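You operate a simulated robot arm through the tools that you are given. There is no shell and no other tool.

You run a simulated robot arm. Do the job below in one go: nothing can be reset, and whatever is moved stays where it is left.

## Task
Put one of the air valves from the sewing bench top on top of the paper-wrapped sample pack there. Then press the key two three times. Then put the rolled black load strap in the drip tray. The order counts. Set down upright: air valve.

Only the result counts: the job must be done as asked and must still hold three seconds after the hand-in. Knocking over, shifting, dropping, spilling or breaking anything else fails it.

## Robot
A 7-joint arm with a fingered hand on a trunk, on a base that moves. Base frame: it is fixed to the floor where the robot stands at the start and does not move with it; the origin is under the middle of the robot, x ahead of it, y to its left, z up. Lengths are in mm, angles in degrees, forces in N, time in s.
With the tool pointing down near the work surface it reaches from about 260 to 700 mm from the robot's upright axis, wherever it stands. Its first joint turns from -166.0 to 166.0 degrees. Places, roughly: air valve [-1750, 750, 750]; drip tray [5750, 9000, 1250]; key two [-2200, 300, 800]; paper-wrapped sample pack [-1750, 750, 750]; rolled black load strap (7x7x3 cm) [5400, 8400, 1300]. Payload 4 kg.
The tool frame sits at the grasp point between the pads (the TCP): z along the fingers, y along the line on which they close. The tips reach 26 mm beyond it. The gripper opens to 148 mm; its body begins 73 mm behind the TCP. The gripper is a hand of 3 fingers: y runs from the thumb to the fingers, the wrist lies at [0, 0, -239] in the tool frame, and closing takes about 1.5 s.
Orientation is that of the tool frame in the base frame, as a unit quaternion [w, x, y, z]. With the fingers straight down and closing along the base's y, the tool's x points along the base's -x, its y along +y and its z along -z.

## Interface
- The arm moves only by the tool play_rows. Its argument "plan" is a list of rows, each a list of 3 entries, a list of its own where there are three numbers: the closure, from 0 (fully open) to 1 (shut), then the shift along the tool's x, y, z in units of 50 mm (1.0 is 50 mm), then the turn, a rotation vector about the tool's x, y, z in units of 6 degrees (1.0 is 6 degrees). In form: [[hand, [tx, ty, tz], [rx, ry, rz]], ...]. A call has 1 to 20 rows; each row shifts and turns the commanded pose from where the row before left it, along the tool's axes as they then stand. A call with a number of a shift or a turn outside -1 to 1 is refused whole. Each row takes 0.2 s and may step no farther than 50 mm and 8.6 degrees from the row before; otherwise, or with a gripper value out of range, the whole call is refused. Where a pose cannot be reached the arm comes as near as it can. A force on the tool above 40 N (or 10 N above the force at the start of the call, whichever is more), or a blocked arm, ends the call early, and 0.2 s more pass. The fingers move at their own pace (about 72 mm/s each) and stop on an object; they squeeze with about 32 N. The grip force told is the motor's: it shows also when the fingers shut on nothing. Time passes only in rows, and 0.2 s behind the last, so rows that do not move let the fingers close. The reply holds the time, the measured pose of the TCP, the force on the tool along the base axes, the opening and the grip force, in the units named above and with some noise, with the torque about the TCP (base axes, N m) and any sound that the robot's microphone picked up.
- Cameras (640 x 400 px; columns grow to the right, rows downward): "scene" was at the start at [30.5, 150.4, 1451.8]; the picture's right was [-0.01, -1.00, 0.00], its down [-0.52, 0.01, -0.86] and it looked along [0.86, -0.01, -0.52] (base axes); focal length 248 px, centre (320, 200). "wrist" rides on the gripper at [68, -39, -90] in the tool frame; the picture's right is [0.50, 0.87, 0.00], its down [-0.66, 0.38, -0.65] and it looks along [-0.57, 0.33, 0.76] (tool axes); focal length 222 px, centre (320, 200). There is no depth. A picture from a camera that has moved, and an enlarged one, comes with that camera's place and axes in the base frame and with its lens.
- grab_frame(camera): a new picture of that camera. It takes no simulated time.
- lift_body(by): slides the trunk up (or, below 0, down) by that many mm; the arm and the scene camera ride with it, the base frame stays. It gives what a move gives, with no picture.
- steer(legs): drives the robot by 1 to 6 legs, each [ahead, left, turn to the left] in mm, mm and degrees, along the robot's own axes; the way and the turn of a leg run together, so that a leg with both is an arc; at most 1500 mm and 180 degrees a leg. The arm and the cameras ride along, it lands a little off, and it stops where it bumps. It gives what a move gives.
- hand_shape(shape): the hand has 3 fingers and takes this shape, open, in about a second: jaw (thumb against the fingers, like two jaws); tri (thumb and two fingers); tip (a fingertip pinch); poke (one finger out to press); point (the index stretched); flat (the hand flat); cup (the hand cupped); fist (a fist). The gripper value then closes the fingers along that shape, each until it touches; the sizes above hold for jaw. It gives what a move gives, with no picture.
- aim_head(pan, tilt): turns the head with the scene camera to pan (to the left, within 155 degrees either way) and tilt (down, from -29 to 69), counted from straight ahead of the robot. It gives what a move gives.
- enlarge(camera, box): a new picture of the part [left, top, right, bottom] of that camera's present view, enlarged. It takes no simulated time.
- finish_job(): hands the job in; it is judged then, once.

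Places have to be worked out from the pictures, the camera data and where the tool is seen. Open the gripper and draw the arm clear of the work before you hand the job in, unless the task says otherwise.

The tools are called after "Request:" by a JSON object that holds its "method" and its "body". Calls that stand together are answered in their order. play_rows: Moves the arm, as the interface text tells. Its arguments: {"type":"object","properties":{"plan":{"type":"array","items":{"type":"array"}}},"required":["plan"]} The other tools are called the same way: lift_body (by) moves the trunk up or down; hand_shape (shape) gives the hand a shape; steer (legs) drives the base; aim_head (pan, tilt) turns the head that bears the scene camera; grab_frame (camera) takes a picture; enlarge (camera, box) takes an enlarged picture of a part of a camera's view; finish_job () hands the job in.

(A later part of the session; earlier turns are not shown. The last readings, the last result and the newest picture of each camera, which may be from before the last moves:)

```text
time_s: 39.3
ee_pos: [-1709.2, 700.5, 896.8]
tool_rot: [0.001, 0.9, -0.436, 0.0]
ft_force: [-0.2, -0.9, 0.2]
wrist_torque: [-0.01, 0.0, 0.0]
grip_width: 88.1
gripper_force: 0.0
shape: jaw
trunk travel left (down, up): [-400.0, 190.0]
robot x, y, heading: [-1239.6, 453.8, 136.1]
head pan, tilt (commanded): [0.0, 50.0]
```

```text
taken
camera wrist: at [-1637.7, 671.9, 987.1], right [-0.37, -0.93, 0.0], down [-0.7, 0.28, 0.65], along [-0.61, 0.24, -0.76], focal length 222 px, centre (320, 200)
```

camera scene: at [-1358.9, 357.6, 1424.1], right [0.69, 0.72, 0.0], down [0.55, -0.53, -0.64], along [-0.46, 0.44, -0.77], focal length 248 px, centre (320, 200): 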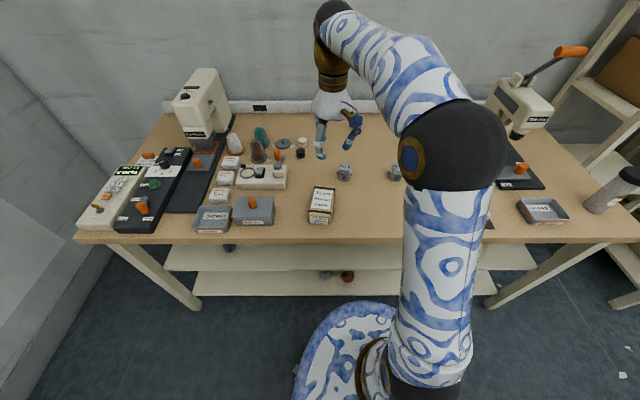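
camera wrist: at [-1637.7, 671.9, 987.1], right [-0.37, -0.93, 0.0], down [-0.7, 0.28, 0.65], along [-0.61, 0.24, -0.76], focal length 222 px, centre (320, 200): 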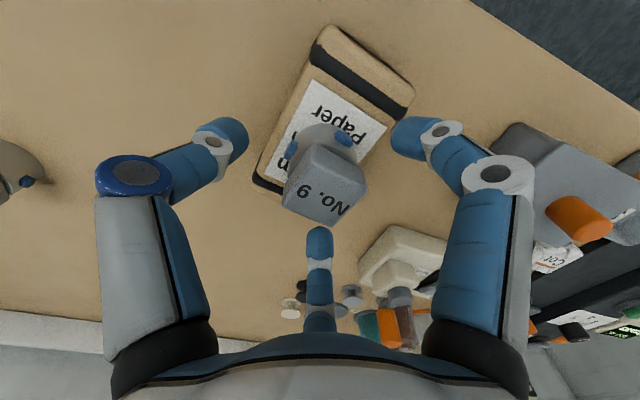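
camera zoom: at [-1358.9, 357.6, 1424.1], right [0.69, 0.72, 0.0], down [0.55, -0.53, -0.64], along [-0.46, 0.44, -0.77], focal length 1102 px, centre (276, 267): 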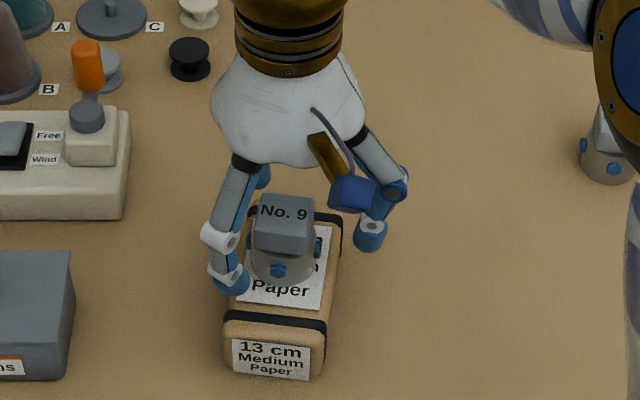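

The valve stands upright on the pack. I raise the hand straight up to clear it.

Request:
{"method": "play_rows", "body": {"plan": [[0.3, [0, 0, -0.3], [0, 0, 0]], [0.3, [0, 0, -0.6], [0, 0, 0]], [0.3, [0, 0, -0.8], [0, 0, 0]], [0.3, [0, 0, -0.9], [0, 0, 0]], [0.3, [0, 0, -0.9], [0, 0, 0]], [0.3, [0, 0, -0.5], [0, 0, 0]], [0.3, [0, 0, 0], [0, 0, 0]]]}}

Request:
{"method": "enlarge", "body": {"camera": "scene", "box": [260, 120, 400, 240]}}

Request:
{"method": "enlarge", "body": {"camera": "scene", "box": [70, 140, 210, 240]}}

```text
time_s: 40.9
ee_pos: [-1708.5, 699.3, 1096.4]
tool_rot: [0.0, 0.9, -0.437, 0.0]
ft_force: [0.0, -0.7, 0.1]
wrist_torque: [-0.03, -0.03, 0.0]
grip_width: 103.3
gripper_force: 0.1
shape: jaw
trunk travel left (down, up): [-400.0, 190.0]
robot x, y, heading: [-1245.0, 455.5, 136.2]
head pan, tilt (commanded): [0.0, 50.0]
```

```text
3.33 times, centred on (330, 180) of scene
camera zoom: at [-1358.8, 357.6, 1424.1], right [0.69, 0.72, 0.0], down [0.55, -0.53, -0.64], along [-0.46, 0.44, -0.77], focal length 827 px, centre (287, 267)
```

zoom: 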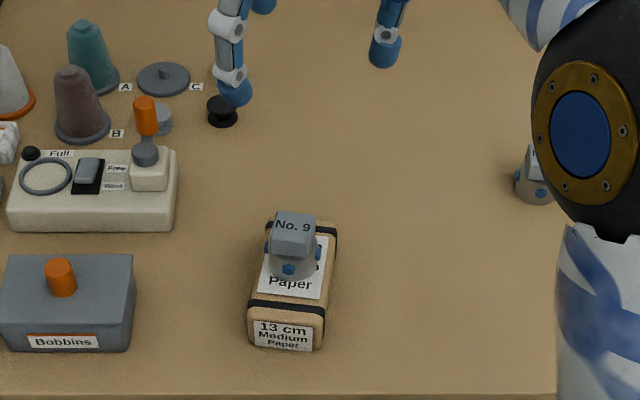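

```text
4.00 times, centred on (140, 190) of scene
camera zoom: at [-1358.8, 357.6, 1424.1], right [0.69, 0.72, 0.0], down [0.55, -0.53, -0.64], along [-0.46, 0.44, -0.77], focal length 992 px, centre (1040, 240)
```

zoom: 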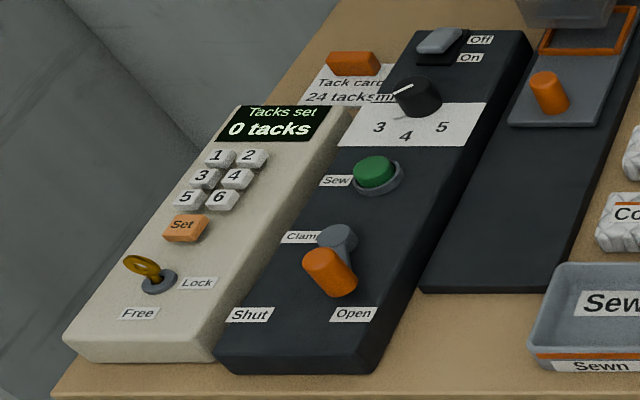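

The valve is upright on the pack and clear of the hand. Key "2" is at about (-2243, 286, 830), 816 mm to my left; I pull the hand back and up, then drive 680 mm left along the bench.

Request:
{"method": "play_rows", "body": {"plan": [[0.3, [0.7, 0, -0.4], [0, 0, 0]], [0.3, [0.7, 0, -0.4], [0, 0, 0]], [0.3, [0.7, 0, -0.2], [0, 0, -0.67]], [0.3, [0, 0, 0], [0, 0, -0.66]], [0.3, [0, 0, 0], [0, 0, 0]]]}}

Request:
{"method": "steer", "body": {"legs": [[0, 680, 0]]}}

Request:
{"method": "grab_frame", "body": {"camera": "scene"}}

```text
time_s: 42.1
ee_pos: [-1644.0, 617.2, 1147.8]
tool_rot: [0.0, 0.928, -0.372, 0.0]
ft_force: [-0.6, -0.1, -0.6]
wrist_torque: [-0.01, 0.01, -0.01]
grip_width: 103.3
gripper_force: 0.1
shape: jaw
trunk travel left (down, up): [-400.0, 190.0]
robot x, y, heading: [-1243.0, 454.7, 136.5]
head pan, tilt (commanded): [0.0, 50.0]
```

```text
time_s: 45.8
ee_pos: [-2107.8, 123.7, 1148.5]
tool_rot: [0.0, 0.93, -0.367, 0.001]
ft_force: [-0.4, -0.1, 0.0]
wrist_torque: [0.02, 0.04, 0.01]
grip_width: 103.1
gripper_force: 0.0
shape: jaw
trunk travel left (down, up): [-400.0, 190.0]
robot x, y, heading: [-1703.3, -33.7, 136.9]
head pan, tilt (commanded): [0.0, 50.0]
```

```text
taken
camera scene: at [-1819.6, -131.8, 1424.1], right [0.68, 0.73, 0.0], down [0.56, -0.52, -0.64], along [-0.47, 0.44, -0.77], focal length 248 px, centre (320, 200)
```

scene: 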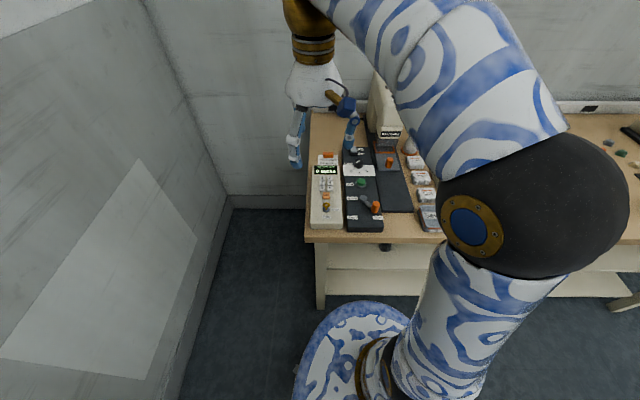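

I'm in front of the panel now, with the key about 613 mm ahead and 135 mm left. I form the poke shape and look at where the pressing finger is.

Request:
{"method": "hand_shape", "body": {"shape": "poke"}}

Request:
{"method": "grab_frame", "body": {"camera": "wrist"}}

Request:
{"method": "enlarge", "body": {"camera": "scene", "box": [270, 40, 400, 240]}}

```text
time_s: 46.7
ee_pos: [-2107.3, 125.4, 1148.1]
tool_rot: [0.0, 0.93, -0.367, -0.001]
ft_force: [-0.6, -0.5, 0.7]
wrist_torque: [0.03, -0.01, -0.01]
grip_width: 0.2
gripper_force: 0.1
shape: poke
trunk travel left (down, up): [-400.0, 190.0]
robot x, y, heading: [-1704.2, -34.5, 136.9]
head pan, tilt (commanded): [0.0, 50.0]
```

```text
taken
camera wrist: at [-2032.9, 106.4, 1238.8], right [-0.23, -0.97, 0.0], down [-0.74, 0.17, 0.65], along [-0.64, 0.15, -0.76], focal length 222 px, centre (320, 200)
```

wrist: 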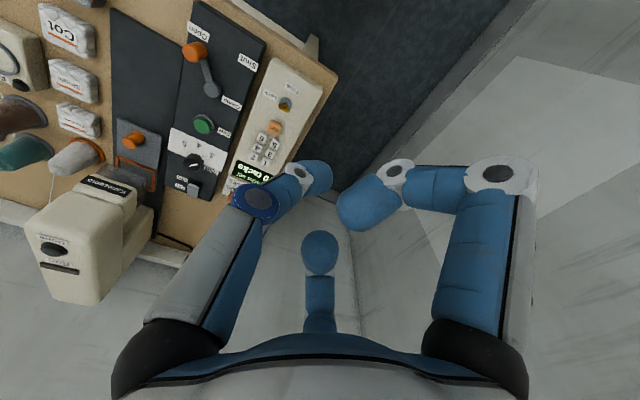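

```text
2.00 times, centred on (335, 140) of scene
camera zoom: at [-1819.6, -131.8, 1424.1], right [0.68, 0.73, 0.0], down [0.56, -0.52, -0.64], along [-0.47, 0.44, -0.77], focal length 496 px, centre (290, 320)
```

zoom: 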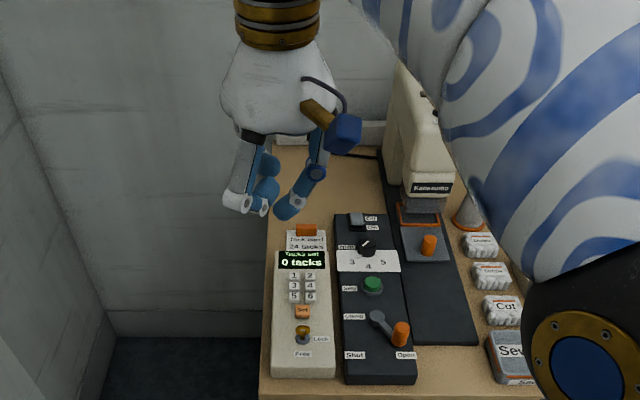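

The fingers have rearranged; I enlarge both views to identify which fingertip leads.

Request:
{"method": "enlarge", "body": {"camera": "wrist", "box": [200, 120, 460, 300]}}

Request:
{"method": "enlarge", "body": {"camera": "scene", "box": [275, 50, 365, 170]}}

```text
2.22 times, centred on (330, 210) of wrist
camera zoom: at [-2032.9, 106.4, 1238.8], right [-0.23, -0.97, 0.0], down [-0.74, 0.17, 0.65], along [-0.64, 0.15, -0.76], focal length 494 px, centre (298, 178)
```

zoom: 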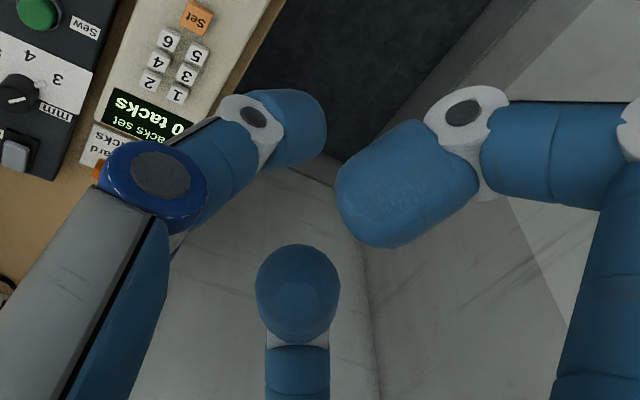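

```text
3.33 times, centred on (320, 110) of scene
camera zoom: at [-1819.6, -131.8, 1424.1], right [0.68, 0.73, 0.0], down [0.56, -0.52, -0.64], along [-0.47, 0.44, -0.77], focal length 827 px, centre (320, 500)
```

zoom: 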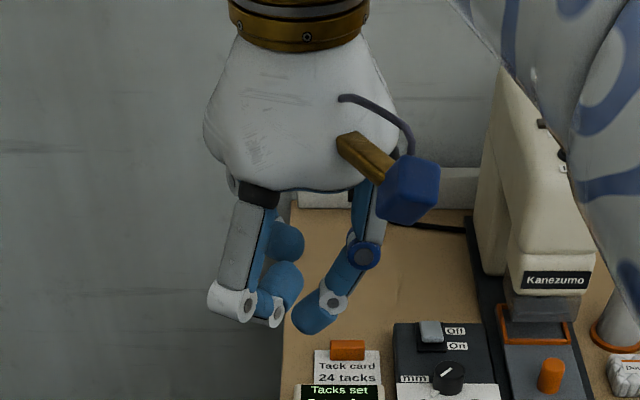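

In poke, the thumb's tip lies on the tool axis about 20–26 mm beyond the TCP while the other two fingers are folded. Now I zoom in on the keypad with both cameras to triangulate key 2.

Request:
{"method": "enlarge", "body": {"camera": "scene", "box": [300, 145, 360, 185]}}

Request:
{"method": "enlarge", "body": {"camera": "scene", "box": [295, 150, 365, 240]}}

Request:
{"method": "enlarge", "body": {"camera": "wrist", "box": [220, 60, 340, 200]}}

```text
10.00 times, centred on (330, 165) of scene
camera zoom: at [-1819.6, -131.8, 1424.1], right [0.68, 0.73, 0.0], down [0.56, -0.52, -0.64], along [-0.47, 0.44, -0.77], focal length 2480 px, centre (220, 550)
```

zoom: 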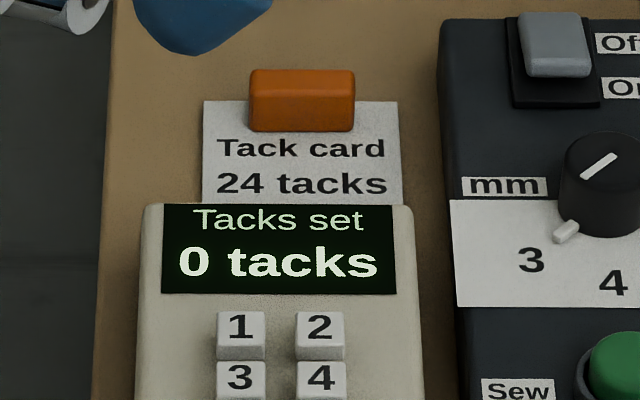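

```text
4.44 times, centred on (330, 195) of scene
camera zoom: at [-1819.6, -131.8, 1424.1], right [0.68, 0.73, 0.0], down [0.56, -0.52, -0.64], along [-0.47, 0.44, -0.77], focal length 1102 px, centre (276, 222)
```

zoom: 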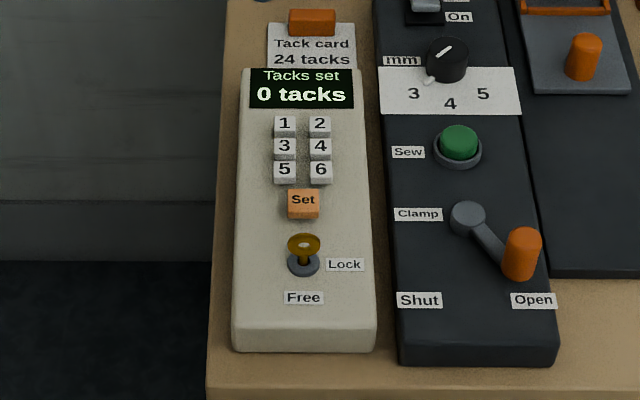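

```text
2.86 times, centred on (280, 130) of wrist
camera zoom: at [-2032.9, 106.4, 1238.8], right [-0.23, -0.97, 0.0], down [-0.74, 0.17, 0.65], along [-0.64, 0.15, -0.76], focal length 635 px, centre (434, 400)
```

zoom: 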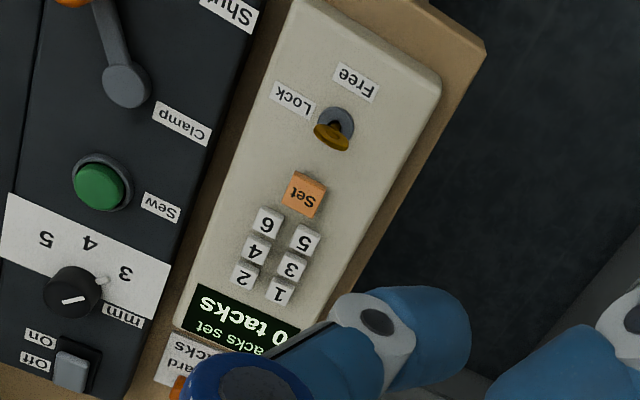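

Triangulation puts key 2's top at about (-2221.5, 288, 845). I bring the poking fingertip above it at TCP z≈950 and check alignment.

Request:
{"method": "play_rows", "body": {"plan": [[0, [-0.648, -0.136, 0.66], [0, 0, 0]], [0, [-0.648, -0.136, 0.66], [0, 0, 0]], [0, [-0.648, -0.136, 0.66], [0, 0, 0]], [0, [-0.648, -0.136, 0.66], [0, 0, 0]], [0, [-0.648, -0.136, 0.66], [0, 0, 0]], [0, [-0.648, -0.136, 0.66], [0, 0, 0]], [0, [0, 0, 0], [0, 0, 0]]]}}

Request:
{"method": "grab_frame", "body": {"camera": "wrist"}}

Request:
{"method": "enlarge", "body": {"camera": "scene", "box": [280, 90, 380, 190]}}

```text
time_s: 48.3
ee_pos: [-2221.4, 285.7, 948.5]
tool_rot: [-0.001, 0.93, -0.368, 0.0]
ft_force: [-0.1, -0.1, -0.3]
wrist_torque: [-0.01, -0.04, -0.01]
grip_width: 0.0
gripper_force: 0.0
shape: poke
trunk travel left (down, up): [-400.0, 190.0]
robot x, y, heading: [-1702.3, -34.5, 136.5]
head pan, tilt (commanded): [0.0, 50.0]
```

```text
taken
camera wrist: at [-2146.7, 266.7, 1039.1], right [-0.23, -0.97, 0.0], down [-0.74, 0.17, 0.65], along [-0.64, 0.15, -0.76], focal length 222 px, centre (320, 200)
```

wrist: 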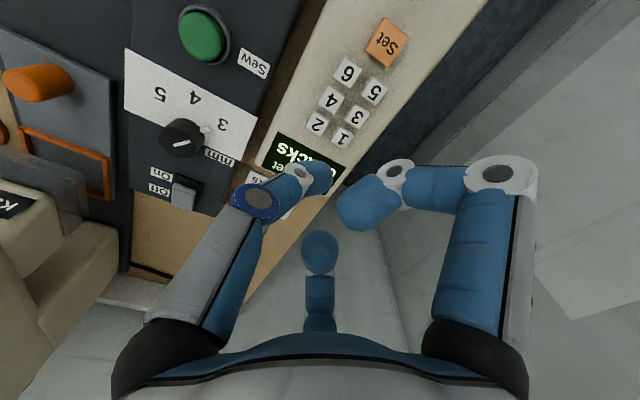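

```text
4.00 times, centred on (330, 140) of scene
camera zoom: at [-1819.9, -131.6, 1424.1], right [0.68, 0.73, 0.0], down [0.56, -0.52, -0.64], along [-0.47, 0.44, -0.77], focal length 992 px, centre (280, 440)
```

zoom: 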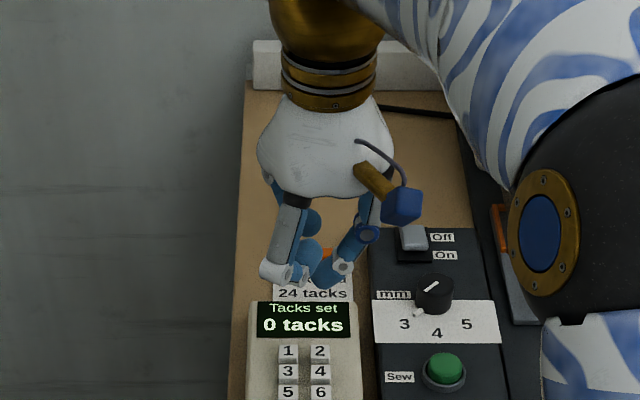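

Key 2 appears at (317,123) in the wrist view, practically where the tool axis should hit. I enlarge to refine.

Request:
{"method": "enlarge", "body": {"camera": "wrist", "box": [270, 90, 370, 190]}}

```text
4.00 times, centred on (320, 140) of wrist
camera zoom: at [-2146.7, 266.7, 1039.1], right [-0.23, -0.97, 0.0], down [-0.74, 0.17, 0.65], along [-0.64, 0.15, -0.76], focal length 888 px, centre (320, 440)
```

zoom: 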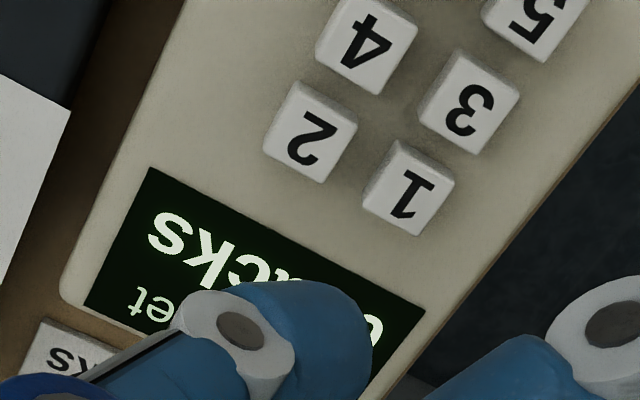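

Aligned within about 2 mm. I correct that slightly and descend to TCP z≈885, just above the key.

Request:
{"method": "play_rows", "body": {"plan": [[0, [-0.02, -0.04, 0.5], [0, 0, 0]], [0, [0, 0, 0.5], [0, 0, 0]], [0, [0, 0, 0.27], [0, 0, 0]], [0, [0, 0, 0], [0, 0, 0]]]}}

Request:
{"method": "enlarge", "body": {"camera": "wrist", "box": [260, 90, 380, 210]}}

Request:
{"method": "enlarge", "body": {"camera": "scene", "box": [300, 120, 370, 190]}}

```text
time_s: 49.3
ee_pos: [-2218.8, 289.1, 887.4]
tool_rot: [0.0, 0.93, -0.367, 0.001]
ft_force: [0.2, -0.3, -0.3]
wrist_torque: [-0.03, 0.02, 0.01]
grip_width: 0.2
gripper_force: 0.0
shape: poke
trunk travel left (down, up): [-400.0, 190.0]
robot x, y, heading: [-1700.5, -32.5, 137.0]
head pan, tilt (commanded): [0.0, 50.0]
```

```text
3.33 times, centred on (320, 150) of wrist
camera zoom: at [-2144.9, 270.9, 977.2], right [-0.23, -0.97, 0.0], down [-0.74, 0.17, 0.65], along [-0.64, 0.15, -0.76], focal length 740 px, centre (320, 367)
```

zoom: 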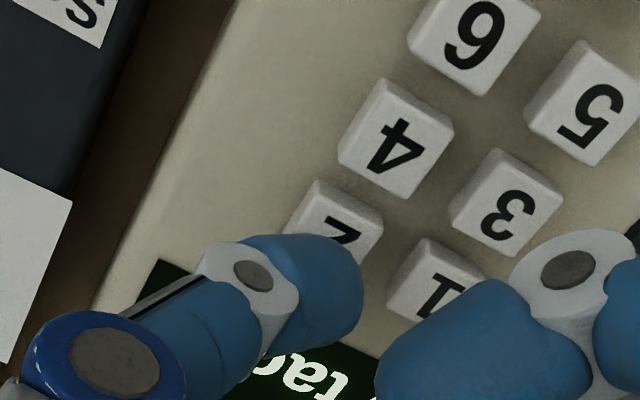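

```text
5.71 times, centred on (335, 155) of scene
camera zoom: at [-1819.8, -131.7, 1424.1], right [0.68, 0.73, 0.0], down [0.56, -0.52, -0.64], along [-0.47, 0.44, -0.77], focal length 1417 px, centre (234, 457)
```

zoom: 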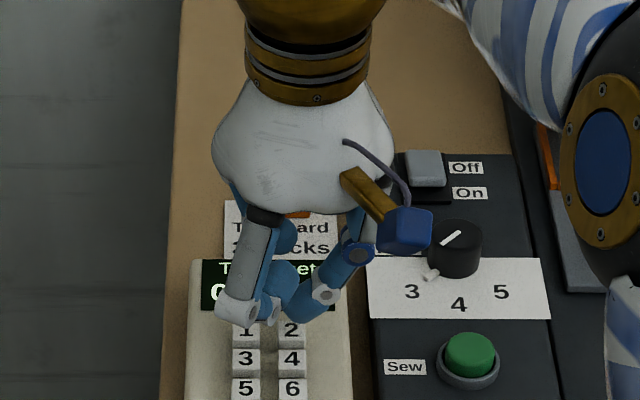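

The tip sits ~5 mm to the right of key 2's centre and the key is otherwise aligned. I shift 5 mm left and 2 mm forward, lower 8 mm and look once more.

Request:
{"method": "play_rows", "body": {"plan": [[0, [-0.04, 0.1, 0], [0, 0, 0]], [0, [0, 0, 0.08], [0, 0, 0]], [0, [0, 0, 0.08], [0, 0, 0]], [0, [0, 0, 0], [0, 0, 0]]]}}

Request:
{"method": "enlarge", "body": {"camera": "wrist", "box": [260, 90, 380, 210]}}

Request:
{"method": "enlarge", "body": {"camera": "scene", "box": [310, 140, 350, 180]}}

```text
time_s: 50.3
ee_pos: [-2226.0, 287.8, 878.5]
tool_rot: [0.0, 0.93, -0.367, -0.001]
ft_force: [0.8, 0.3, -0.2]
wrist_torque: [-0.02, -0.01, 0.04]
grip_width: 0.0
gripper_force: 0.1
shape: poke
trunk travel left (down, up): [-400.0, 190.0]
robot x, y, heading: [-1705.8, -33.6, 136.9]
head pan, tilt (commanded): [0.0, 50.0]
```

```text
3.33 times, centred on (320, 150) of wrist
camera zoom: at [-2150.8, 268.8, 969.0], right [-0.23, -0.97, 0.0], down [-0.74, 0.17, 0.65], along [-0.64, 0.15, -0.76], focal length 740 px, centre (320, 367)
```

zoom: 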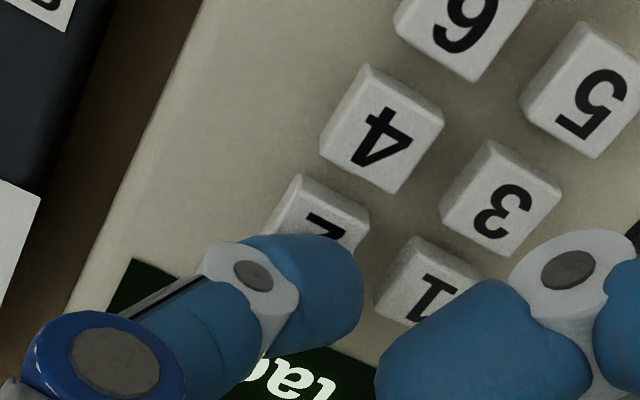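

```text
10.00 times, centred on (330, 160) of scene
camera zoom: at [-1819.7, -131.7, 1424.1], right [0.68, 0.73, 0.0], down [0.56, -0.52, -0.64], along [-0.47, 0.44, -0.77], focal length 2480 px, centre (220, 600)
```

zoom: 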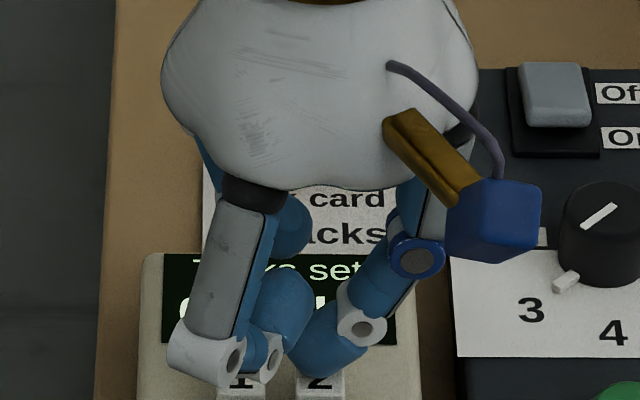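

Tip is now right over key 2. I lower in 2 mm steps to find contact.

Request:
{"method": "play_rows", "body": {"plan": [[0, [0, 0, 0.04], [0, 0, 0]], [0, [0, 0, 0.04], [0, 0, 0]], [0, [0, 0, 0], [0, 0, 0]]]}}

```text
time_s: 51.1
ee_pos: [-2226.0, 286.4, 873.8]
tool_rot: [0.0, 0.93, -0.368, 0.0]
ft_force: [-0.3, 0.2, 1.1]
wrist_torque: [0.01, 0.01, -0.02]
grip_width: 0.0
gripper_force: 0.0
shape: poke
trunk travel left (down, up): [-400.0, 190.0]
robot x, y, heading: [-1707.6, -35.8, 136.8]
head pan, tilt (commanded): [0.0, 50.0]
```

Force is barely above noise at z≈874; one more 2 mm step.

Request:
{"method": "play_rows", "body": {"plan": [[0, [0, 0, 0.04], [0, 0, 0]], [0, [0, 0, 0], [0, 0, 0]]]}}

Request:
{"method": "enlarge", "body": {"camera": "scene", "box": [310, 140, 350, 180]}}

```text
time_s: 51.7
ee_pos: [-2224.5, 287.3, 872.2]
tool_rot: [0.0, 0.93, -0.367, 0.0]
ft_force: [0.4, -0.1, 0.8]
wrist_torque: [-0.05, -0.04, 0.01]
grip_width: 0.0
gripper_force: 0.0
shape: poke
trunk travel left (down, up): [-400.0, 190.0]
robot x, y, heading: [-1706.5, -32.4, 137.1]
head pan, tilt (commanded): [0.0, 50.0]
heard: click
```

```text
10.00 times, centred on (330, 160) of scene
camera zoom: at [-1819.6, -131.9, 1424.1], right [0.68, 0.73, 0.0], down [0.56, -0.52, -0.64], along [-0.47, 0.44, -0.77], focal length 2480 px, centre (220, 600)
```

zoom: 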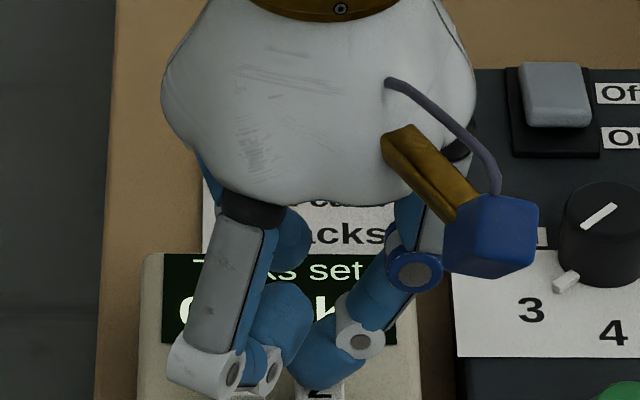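

A click was heard: first press. I lift 12 mm to release the key and check the display.

Request:
{"method": "play_rows", "body": {"plan": [[0, [0, 0, -0.12], [0, 0, 0]], [0, [0, 0, -0.12], [0, 0, 0]], [0, [0, 0, 0], [0, 0, 0]]]}}

Request:
{"method": "enlarge", "body": {"camera": "scene", "box": [310, 140, 350, 180]}}

Request:
{"method": "enlarge", "body": {"camera": "wrist", "box": [260, 90, 380, 210]}}

```text
time_s: 52.5
ee_pos: [-2225.8, 287.1, 885.9]
tool_rot: [0.0, 0.93, -0.368, 0.0]
ft_force: [-0.7, 0.5, -0.9]
wrist_torque: [0.02, -0.03, 0.01]
grip_width: 0.0
gripper_force: 0.1
shape: poke
trunk travel left (down, up): [-400.0, 190.0]
robot x, y, heading: [-1707.4, -33.1, 137.0]
head pan, tilt (commanded): [0.0, 50.0]
```

```text
10.00 times, centred on (330, 160) of scene
camera zoom: at [-1819.7, -131.8, 1424.1], right [0.68, 0.73, 0.0], down [0.56, -0.52, -0.64], along [-0.47, 0.44, -0.77], focal length 2480 px, centre (220, 600)
```

zoom: 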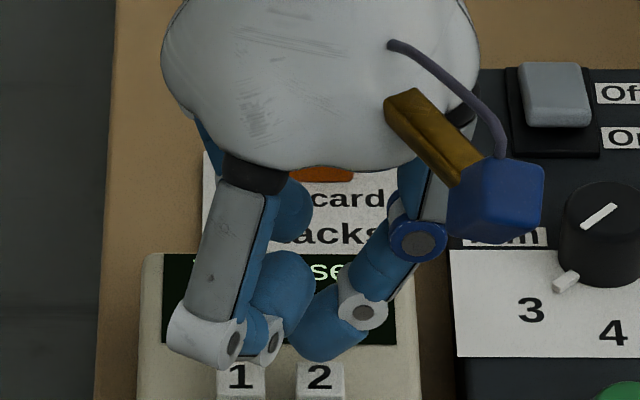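

```text
3.33 times, centred on (320, 150) of wrist
camera zoom: at [-2151.3, 269.3, 975.5], right [-0.23, -0.97, 0.0], down [-0.74, 0.17, 0.65], along [-0.64, 0.15, -0.76], focal length 740 px, centre (320, 367)
```

zoom: 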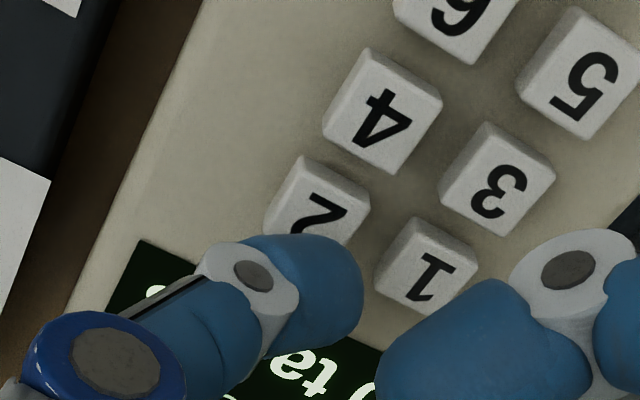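

The hand hides the display, so I rise further to read it before pressing again.

Request:
{"method": "play_rows", "body": {"plan": [[0, [0, 0, -0.7], [0, 0, 0]], [0, [0, 0, -0.7], [0, 0, 0]], [0, [0, 0, 0], [0, 0, 0]]]}}

Request:
{"method": "enlarge", "body": {"camera": "scene", "box": [305, 145, 365, 185]}}

```text
time_s: 53.3
ee_pos: [-2227.4, 287.9, 956.6]
tool_rot: [-0.001, 0.93, -0.367, 0.001]
ft_force: [-0.3, 0.1, -0.1]
wrist_torque: [0.0, 0.0, -0.01]
grip_width: 0.0
gripper_force: 0.0
shape: poke
trunk travel left (down, up): [-400.0, 190.0]
robot x, y, heading: [-1706.3, -34.5, 136.7]
head pan, tilt (commanded): [0.0, 50.0]
```

```text
10.00 times, centred on (335, 165) of scene
camera zoom: at [-1819.6, -131.8, 1424.1], right [0.68, 0.73, 0.0], down [0.56, -0.52, -0.64], along [-0.47, 0.44, -0.77], focal length 2480 px, centre (170, 550)
```

zoom: 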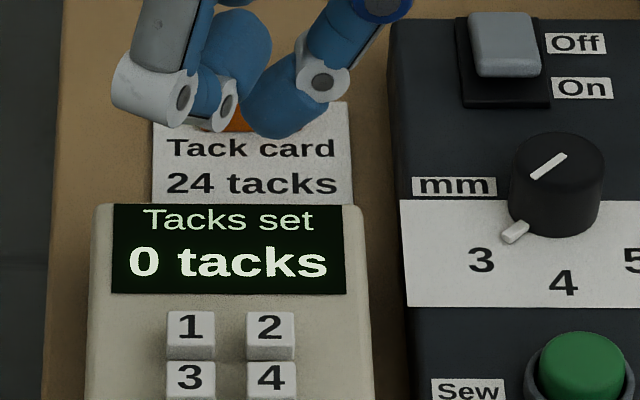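

Display still shows 0 (entries probably only show after "Set"), but the key visibly sank and clicked. I return to the same pose for the second press, then release by 12 mm.

Request:
{"method": "play_rows", "body": {"plan": [[0, [0, 0, 0.7], [0, 0, 0]], [0, [0, 0, 0.7], [0, 0, 0]], [0, [0, 0, 0], [0, 0, 0]], [0, [0, 0, 0.08], [0, 0, 0]], [0, [0, 0, 0.08], [0, 0, 0]], [0, [0, 0, 0.08], [0, 0, 0]], [0, [0, 0, 0], [0, 0, 0]]]}}

Request:
{"method": "enlarge", "body": {"camera": "scene", "box": [310, 140, 350, 180]}}

```text
time_s: 54.9
ee_pos: [-2225.8, 286.8, 872.9]
tool_rot: [0.0, 0.93, -0.368, 0.0]
ft_force: [-0.8, 0.3, 1.5]
wrist_torque: [-0.03, 0.0, 0.01]
grip_width: 0.0
gripper_force: 0.1
shape: poke
trunk travel left (down, up): [-400.0, 190.0]
robot x, y, heading: [-1706.4, -31.1, 136.9]
head pan, tilt (commanded): [0.0, 50.0]
heard: click
```

```text
10.00 times, centred on (330, 160) of scene
camera zoom: at [-1819.7, -131.8, 1424.1], right [0.68, 0.73, 0.0], down [0.56, -0.52, -0.64], along [-0.47, 0.44, -0.77], focal length 2480 px, centre (220, 600)
```

zoom: 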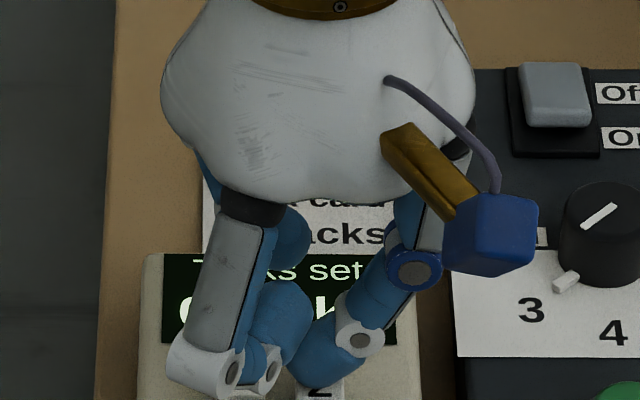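

Second click heard. I release the key fully (12 mm up) and verify.

Request:
{"method": "play_rows", "body": {"plan": [[0, [0, 0, -0.12], [0, 0, 0]], [0, [0, 0, -0.12], [0, 0, 0]], [0, [0, 0, 0], [0, 0, 0]], [0, [0, 0, 0], [0, 0, 0]]]}}

Request:
{"method": "enlarge", "body": {"camera": "scene", "box": [310, 140, 350, 180]}}

```text
time_s: 55.9
ee_pos: [-2226.8, 285.4, 885.6]
tool_rot: [0.0, 0.93, -0.367, 0.0]
ft_force: [0.3, 0.7, -0.4]
wrist_torque: [-0.01, -0.01, -0.04]
grip_width: 0.2
gripper_force: 0.0
shape: poke
trunk travel left (down, up): [-400.0, 190.0]
robot x, y, heading: [-1705.0, -35.0, 137.1]
head pan, tilt (commanded): [0.0, 50.0]
```

```text
10.00 times, centred on (330, 160) of scene
camera zoom: at [-1819.7, -131.7, 1424.1], right [0.68, 0.73, 0.0], down [0.56, -0.52, -0.64], along [-0.47, 0.44, -0.77], focal length 2480 px, centre (220, 600)
```

zoom: 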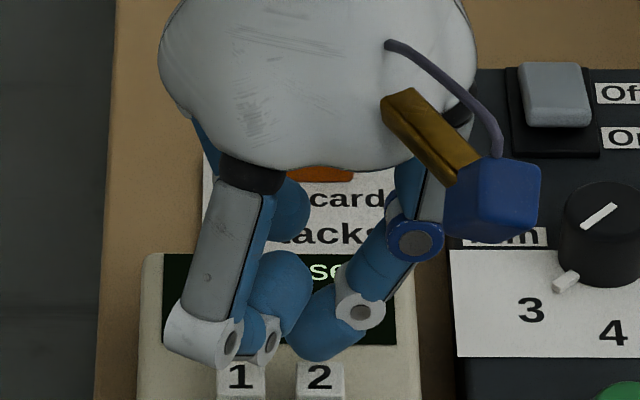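

The key has come back up. Third press now, the same way.

Request:
{"method": "play_rows", "body": {"plan": [[0, [0, 0, 0.08], [0, 0, 0]], [0, [0, 0, 0.08], [0, 0, 0]], [0, [0, 0, 0.08], [0, 0, 0]], [0, [0, 0, 0], [0, 0, 0]]]}}

```text
time_s: 56.9
ee_pos: [-2226.4, 286.1, 872.2]
tool_rot: [0.0, 0.93, -0.368, 0.0]
ft_force: [0.5, -0.2, 1.6]
wrist_torque: [0.03, 0.0, 0.0]
grip_width: 0.0
gripper_force: 0.1
shape: poke
trunk travel left (down, up): [-400.0, 190.0]
robot x, y, heading: [-1707.7, -34.1, 137.0]
head pan, tilt (commanded): [0.0, 50.0]
heard: click
```

Third click heard. I release and rise straight up well clear of the panel, then check the display.

Request:
{"method": "play_rows", "body": {"plan": [[0, [0, 0, -0.12], [0, 0, 0]], [0, [0, 0, -0.3], [0, 0, 0]], [0, [0, 0, -0.7], [0, 0, 0]], [0, [0, 0, -0.8], [0, 0, 0]], [0, [0, 0, -0.8], [0, 0, 0]], [0, [0, 0, -0.8], [0, 0, 0]], [0, [0, 0, -0.8], [0, 0, 0]], [0, [0, 0, 0], [0, 0, 0]]]}}

Request:
{"method": "enlarge", "body": {"camera": "scene", "box": [295, 145, 375, 225]}}

Request:
{"method": "grab_frame", "body": {"camera": "scene"}}

```text
time_s: 58.7
ee_pos: [-2225.8, 288.9, 1089.2]
tool_rot: [0.001, 0.93, -0.367, 0.001]
ft_force: [0.2, -0.3, -0.1]
wrist_torque: [0.02, -0.03, 0.05]
grip_width: 0.0
gripper_force: 0.1
shape: poke
trunk travel left (down, up): [-400.0, 190.0]
robot x, y, heading: [-1702.3, -37.1, 136.8]
head pan, tilt (commanded): [0.0, 50.0]
```

```text
5.00 times, centred on (335, 185) of scene
camera zoom: at [-1819.8, -131.8, 1424.1], right [0.68, 0.73, 0.0], down [0.56, -0.52, -0.64], along [-0.47, 0.44, -0.77], focal length 1240 px, centre (245, 275)
```

zoom: 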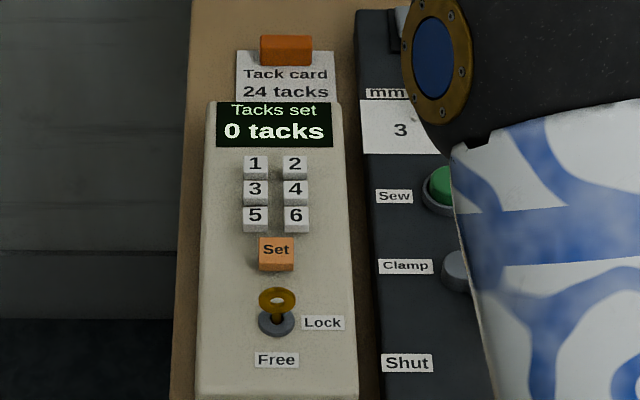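

```text
taken
camera scene: at [-1819.8, -131.8, 1424.1], right [0.68, 0.73, 0.0], down [0.56, -0.52, -0.64], along [-0.47, 0.44, -0.77], focal length 248 px, centre (320, 200)
```

scene: 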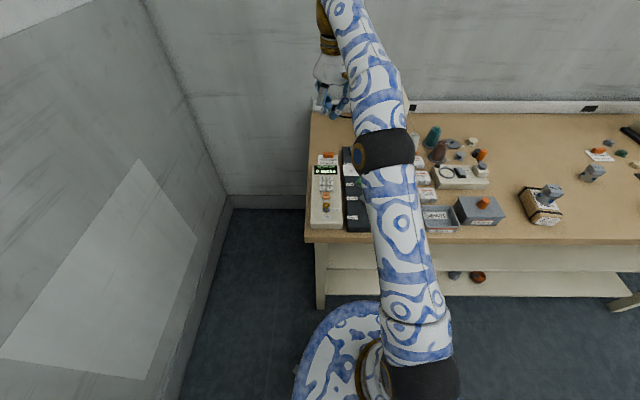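

All three presses clicked and the key is released; the valve still stands on the pack. The strap and tray are about 11 m away along this same wall, so before backing off I look around for obstacles.

Request:
{"method": "aim_head", "body": {"pan": -90, "tilt": 25}}

Request:
{"method": "grab_frame", "body": {"camera": "scene"}}

Request:
{"method": "aim_head", "body": {"pan": -150, "tilt": 30}}

Request:
{"method": "grab_frame", "body": {"camera": "scene"}}

Request:
{"method": "aim_head", "body": {"pan": 150, "tilt": 30}}

Request:
{"method": "grab_frame", "body": {"camera": "scene"}}

```text
time_s: 60.3
ee_pos: [-2224.3, 287.4, 1089.3]
tool_rot: [0.0, 0.93, -0.367, 0.0]
ft_force: [-0.4, -0.4, -0.5]
wrist_torque: [0.03, 0.02, 0.03]
grip_width: 0.0
gripper_force: 0.0
shape: poke
trunk travel left (down, up): [-400.0, 190.0]
robot x, y, heading: [-1704.1, -32.2, 137.1]
head pan, tilt (commanded): [-90.0, 25.0]
```

```text
taken
camera scene: at [-1700.6, -117.1, 1461.6], right [0.73, -0.68, 0.0], down [-0.29, -0.31, -0.91], along [0.62, 0.66, -0.42], focal length 248 px, centre (320, 200)
```

scene: 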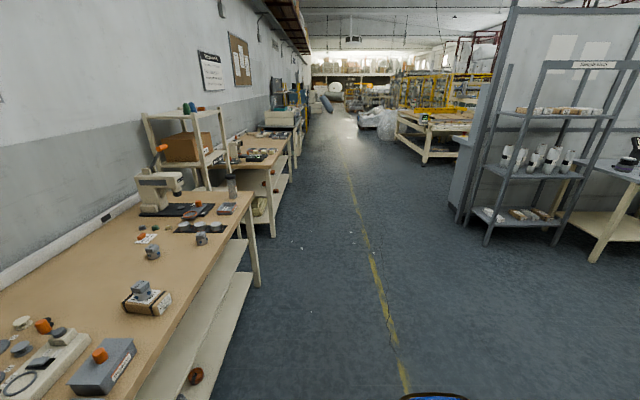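

```text
time_s: 61.6
ee_pos: [-2224.1, 288.1, 1088.0]
tool_rot: [0.001, 0.93, -0.367, 0.0]
ft_force: [-0.2, 0.8, 0.6]
wrist_torque: [0.03, 0.0, 0.0]
grip_width: 0.1
gripper_force: 0.0
shape: poke
trunk travel left (down, up): [-400.0, 190.0]
robot x, y, heading: [-1704.7, -36.6, 136.9]
head pan, tilt (commanded): [-150.0, 30.0]
```

```text
taken
camera scene: at [-1675.4, -204.8, 1453.7], right [-0.23, -0.97, 0.0], down [-0.49, 0.11, -0.87], along [0.84, -0.2, -0.5], focal length 248 px, centre (320, 200)
```

scene: 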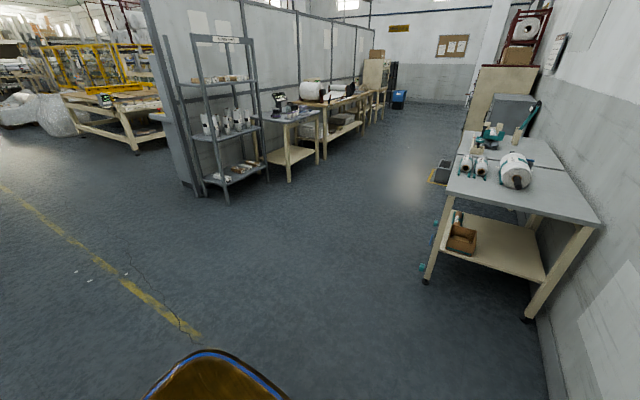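

```text
time_s: 65.7
ee_pos: [-2225.0, 288.6, 1090.3]
tool_rot: [0.0, 0.93, -0.369, 0.0]
ft_force: [0.4, 0.2, 0.5]
wrist_torque: [0.02, 0.03, 0.03]
grip_width: 0.0
gripper_force: 0.0
shape: poke
trunk travel left (down, up): [-400.0, 190.0]
robot x, y, heading: [-1707.6, -30.8, 137.0]
head pan, tilt (commanded): [150.0, 30.0]
```

```text
taken
camera scene: at [-1737.3, -270.9, 1453.7], right [-0.96, -0.29, 0.0], down [-0.14, 0.48, -0.87], along [0.25, -0.83, -0.5], focal length 248 px, centre (320, 200)
```

scene: 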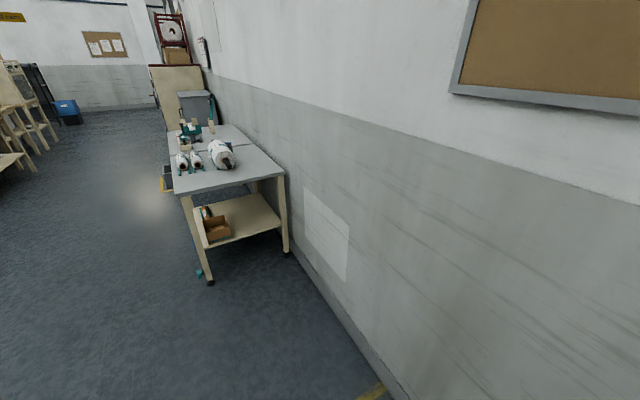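

The aisle along the wall is open. I enlarge the far end, where the strap and drip tray should be (around column 304, row 89).

Request:
{"method": "aim_head", "body": {"pan": -90, "tilt": 10}}

Request:
{"method": "grab_frame", "body": {"camera": "scene"}}

Request:
{"method": "enlarge", "body": {"camera": "scene", "box": [260, 110, 400, 200]}}

```text
time_s: 69.1
ee_pos: [-2224.7, 288.5, 1089.5]
tool_rot: [0.0, 0.93, -0.367, 0.0]
ft_force: [1.0, -0.2, 0.0]
wrist_torque: [0.0, 0.03, 0.04]
grip_width: 0.0
gripper_force: 0.2
shape: poke
trunk travel left (down, up): [-400.0, 190.0]
robot x, y, heading: [-1707.5, -32.5, 136.8]
head pan, tilt (commanded): [-90.0, 10.0]
```

```text
taken
camera scene: at [-1700.0, -116.5, 1486.0], right [0.73, -0.68, 0.0], down [-0.12, -0.13, -0.98], along [0.67, 0.72, -0.17], focal length 248 px, centre (320, 200)
```

scene: 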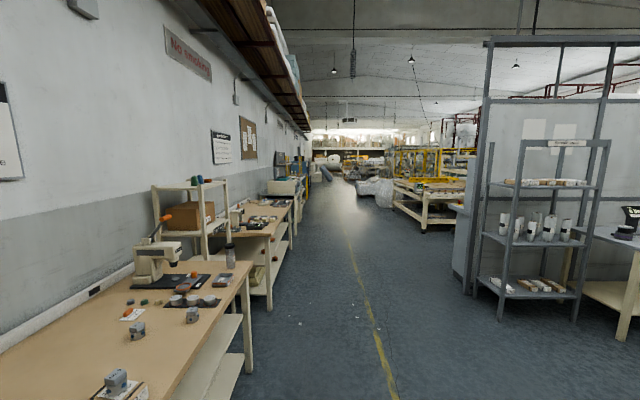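

```text
4.44 times, centred on (330, 155) of scene
camera zoom: at [-1700.0, -116.5, 1486.0], right [0.73, -0.68, 0.0], down [-0.12, -0.13, -0.98], along [0.67, 0.72, -0.17], focal length 1102 px, centre (276, 400)
```

zoom: 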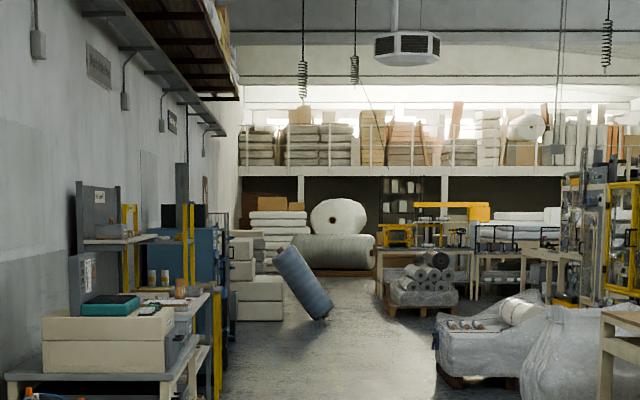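

The aisle is clear for many metres: obstacles on the left stay on the bench-edge line, those on the right are about 1.5 m away. I back off 450 mm from the bench first.

Request:
{"method": "steer", "body": {"legs": [[-450, 0, 0]]}}

Request:
{"method": "hand_shape", "body": {"shape": "jaw"}}

Request:
{"method": "play_rows", "body": {"plan": [[0, [0.8, 0, 0], [0, 0, 0]], [0, [0.8, 0, 0], [0, 0, 0]], [0, [0.8, 0, 0], [0, 0, 0]], [0, [0, 0, 0], [0, 0, 0]]]}}

Request:
{"method": "aim_head", "body": {"pan": 0, "tilt": 40}}

Request:
{"method": "grab_frame", "body": {"camera": "scene"}}

```text
time_s: 71.8
ee_pos: [-1904.6, -5.5, 1089.5]
tool_rot: [0.0, 0.928, -0.372, 0.0]
ft_force: [0.2, -0.7, 1.1]
wrist_torque: [-0.02, -0.02, -0.01]
grip_width: 0.0
gripper_force: 0.0
shape: poke
trunk travel left (down, up): [-400.0, 190.0]
robot x, y, heading: [-1392.6, -337.1, 136.5]
head pan, tilt (commanded): [-90.0, 10.0]
```

```text
time_s: 72.7
ee_pos: [-1904.6, -6.0, 1089.8]
tool_rot: [0.0, 0.928, -0.372, -0.001]
ft_force: [0.1, -1.1, 0.8]
wrist_torque: [0.03, -0.01, 0.0]
grip_width: 148.0
gripper_force: 0.1
shape: jaw
trunk travel left (down, up): [-400.0, 190.0]
robot x, y, heading: [-1390.7, -334.1, 136.4]
head pan, tilt (commanded): [-90.0, 10.0]
```

```text
time_s: 73.7
ee_pos: [-1817.5, -90.1, 1089.9]
tool_rot: [0.0, 0.928, -0.373, 0.0]
ft_force: [0.2, -0.7, 0.2]
wrist_torque: [0.02, 0.01, 0.0]
grip_width: 147.7
gripper_force: 0.1
shape: jaw
trunk travel left (down, up): [-400.0, 190.0]
robot x, y, heading: [-1389.9, -333.7, 136.2]
head pan, tilt (commanded): [-90.0, 10.0]
```

```text
time_s: 75.3
ee_pos: [-1819.6, -88.0, 1089.3]
tool_rot: [0.0, 0.928, -0.373, 0.0]
ft_force: [0.4, -0.1, 0.5]
wrist_torque: [0.04, -0.02, 0.0]
grip_width: 148.1
gripper_force: 0.0
shape: jaw
trunk travel left (down, up): [-400.0, 190.0]
robot x, y, heading: [-1385.8, -327.8, 136.4]
head pan, tilt (commanded): [0.0, 40.0]
```

```text
taken
camera scene: at [-1510.2, -424.0, 1438.3], right [0.69, 0.72, 0.0], down [0.46, -0.44, -0.77], along [-0.55, 0.53, -0.64], focal length 248 px, centre (320, 200)
```

scene: 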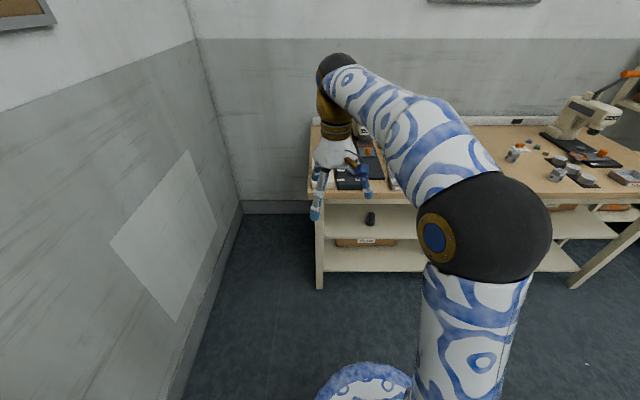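

Backed off; the hand is within 600 mm of my axis. I turn right 90° to face down the aisle and look.

Request:
{"method": "steer", "body": {"legs": [[0, 0, -90]]}}

Request:
{"method": "aim_head", "body": {"pan": 0, "tilt": 20}}

Request:
{"method": "grab_frame", "body": {"camera": "scene"}}

```text
time_s: 79.5
ee_pos: [-1142.2, 95.6, 1089.1]
tool_rot: [0.0, -0.391, 0.92, 0.0]
ft_force: [0.6, 0.1, -0.3]
wrist_torque: [-0.02, 0.01, -0.01]
grip_width: 147.8
gripper_force: 0.1
shape: jaw
trunk travel left (down, up): [-400.0, 190.0]
robot x, y, heading: [-1388.4, -331.5, 46.0]
head pan, tilt (commanded): [0.0, 40.0]
```

```text
time_s: 80.4
ee_pos: [-1143.1, 97.7, 1088.1]
tool_rot: [0.0, -0.392, 0.92, 0.0]
ft_force: [0.0, 0.5, 0.3]
wrist_torque: [-0.01, 0.01, 0.03]
grip_width: 147.9
gripper_force: 0.0
shape: jaw
trunk travel left (down, up): [-400.0, 190.0]
robot x, y, heading: [-1390.4, -333.7, 46.0]
head pan, tilt (commanded): [0.0, 20.0]
```

```text
taken
camera scene: at [-1473.6, -203.4, 1469.7], right [0.72, -0.69, 0.0], down [-0.24, -0.25, -0.94], along [0.65, 0.68, -0.34], focal length 248 px, centre (320, 200)
```

scene: 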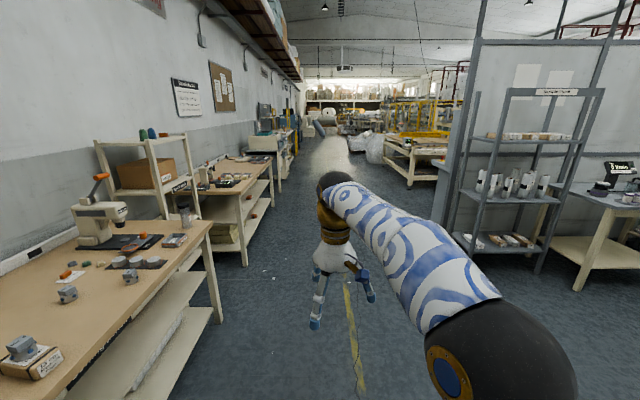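

The aisle ahead is open. I drive 3 m along it and re-check.

Request:
{"method": "steer", "body": {"legs": [[1500, 0, 0.5], [1500, 0, 0]]}}

Request:
{"method": "grab_frame", "body": {"camera": "scene"}}

```text
time_s: 94.9
ee_pos: [927.6, 2276.6, 1088.9]
tool_rot: [-0.001, -0.399, 0.917, 0.0]
ft_force: [0.4, 0.3, 0.9]
wrist_torque: [-0.01, 0.01, -0.01]
grip_width: 148.0
gripper_force: 0.0
shape: jaw
trunk travel left (down, up): [-400.0, 190.0]
robot x, y, heading: [688.5, 1844.0, 47.0]
head pan, tilt (commanded): [0.0, 20.0]
```

```text
taken
camera scene: at [601.7, 1972.1, 1469.7], right [0.73, -0.68, 0.0], down [-0.23, -0.25, -0.94], along [0.64, 0.69, -0.34], focal length 248 px, centre (320, 200)
```

scene: 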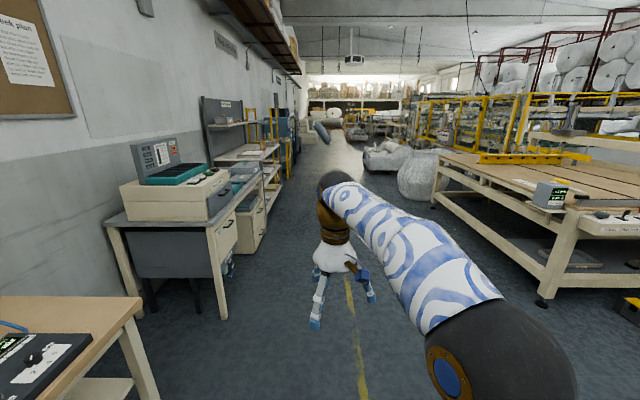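

On course with ~850 mm free on the left and over 1.3 m on the right. I drive another 3 m.

Request:
{"method": "steer", "body": {"legs": [[1500, 0, 0], [1500, 0, 0]]}}

Request:
{"method": "grab_frame", "body": {"camera": "scene"}}

```text
time_s: 109.4
ee_pos: [2958.2, 4501.9, 1089.9]
tool_rot: [0.0, -0.411, 0.911, 0.001]
ft_force: [0.3, -1.0, -0.3]
wrist_torque: [0.0, 0.01, 0.0]
grip_width: 147.8
gripper_force: 0.0
shape: jaw
trunk travel left (down, up): [-400.0, 190.0]
robot x, y, heading: [2732.9, 4067.4, 48.8]
head pan, tilt (commanded): [0.0, 20.0]
```

```text
taken
camera scene: at [2640.5, 4188.5, 1469.7], right [0.75, -0.66, 0.0], down [-0.23, -0.26, -0.94], along [0.62, 0.71, -0.34], focal length 248 px, centre (320, 200)
```

scene: 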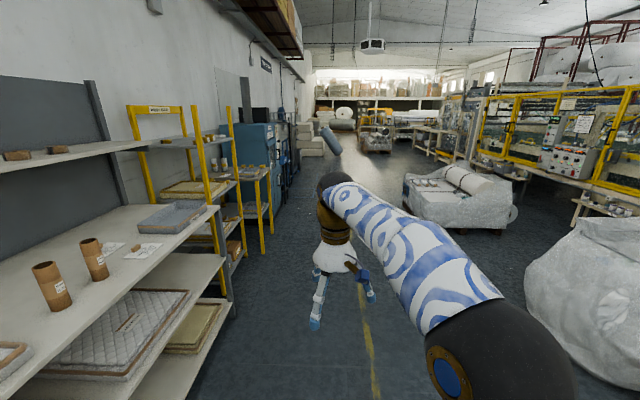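

Now about 5 m short of the strap. I enlarge the region around (283,119), where it should be.

Request:
{"method": "enlarge", "body": {"camera": "scene", "box": [215, 70, 345, 190]}}

```text
3.33 times, centred on (280, 130) of scene
camera zoom: at [2640.5, 4188.5, 1469.7], right [0.75, -0.66, 0.0], down [-0.23, -0.26, -0.94], along [0.62, 0.71, -0.34], focal length 827 px, centre (453, 433)
```

zoom: 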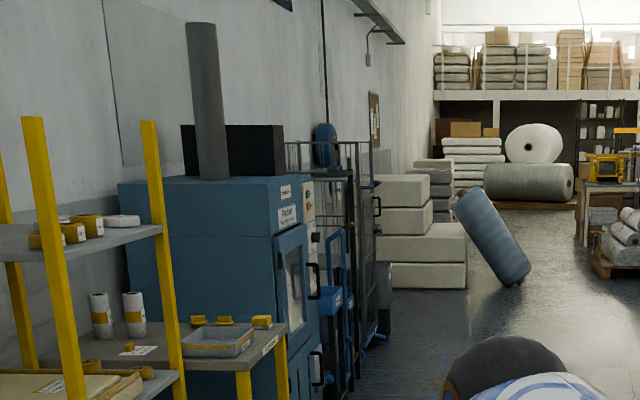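

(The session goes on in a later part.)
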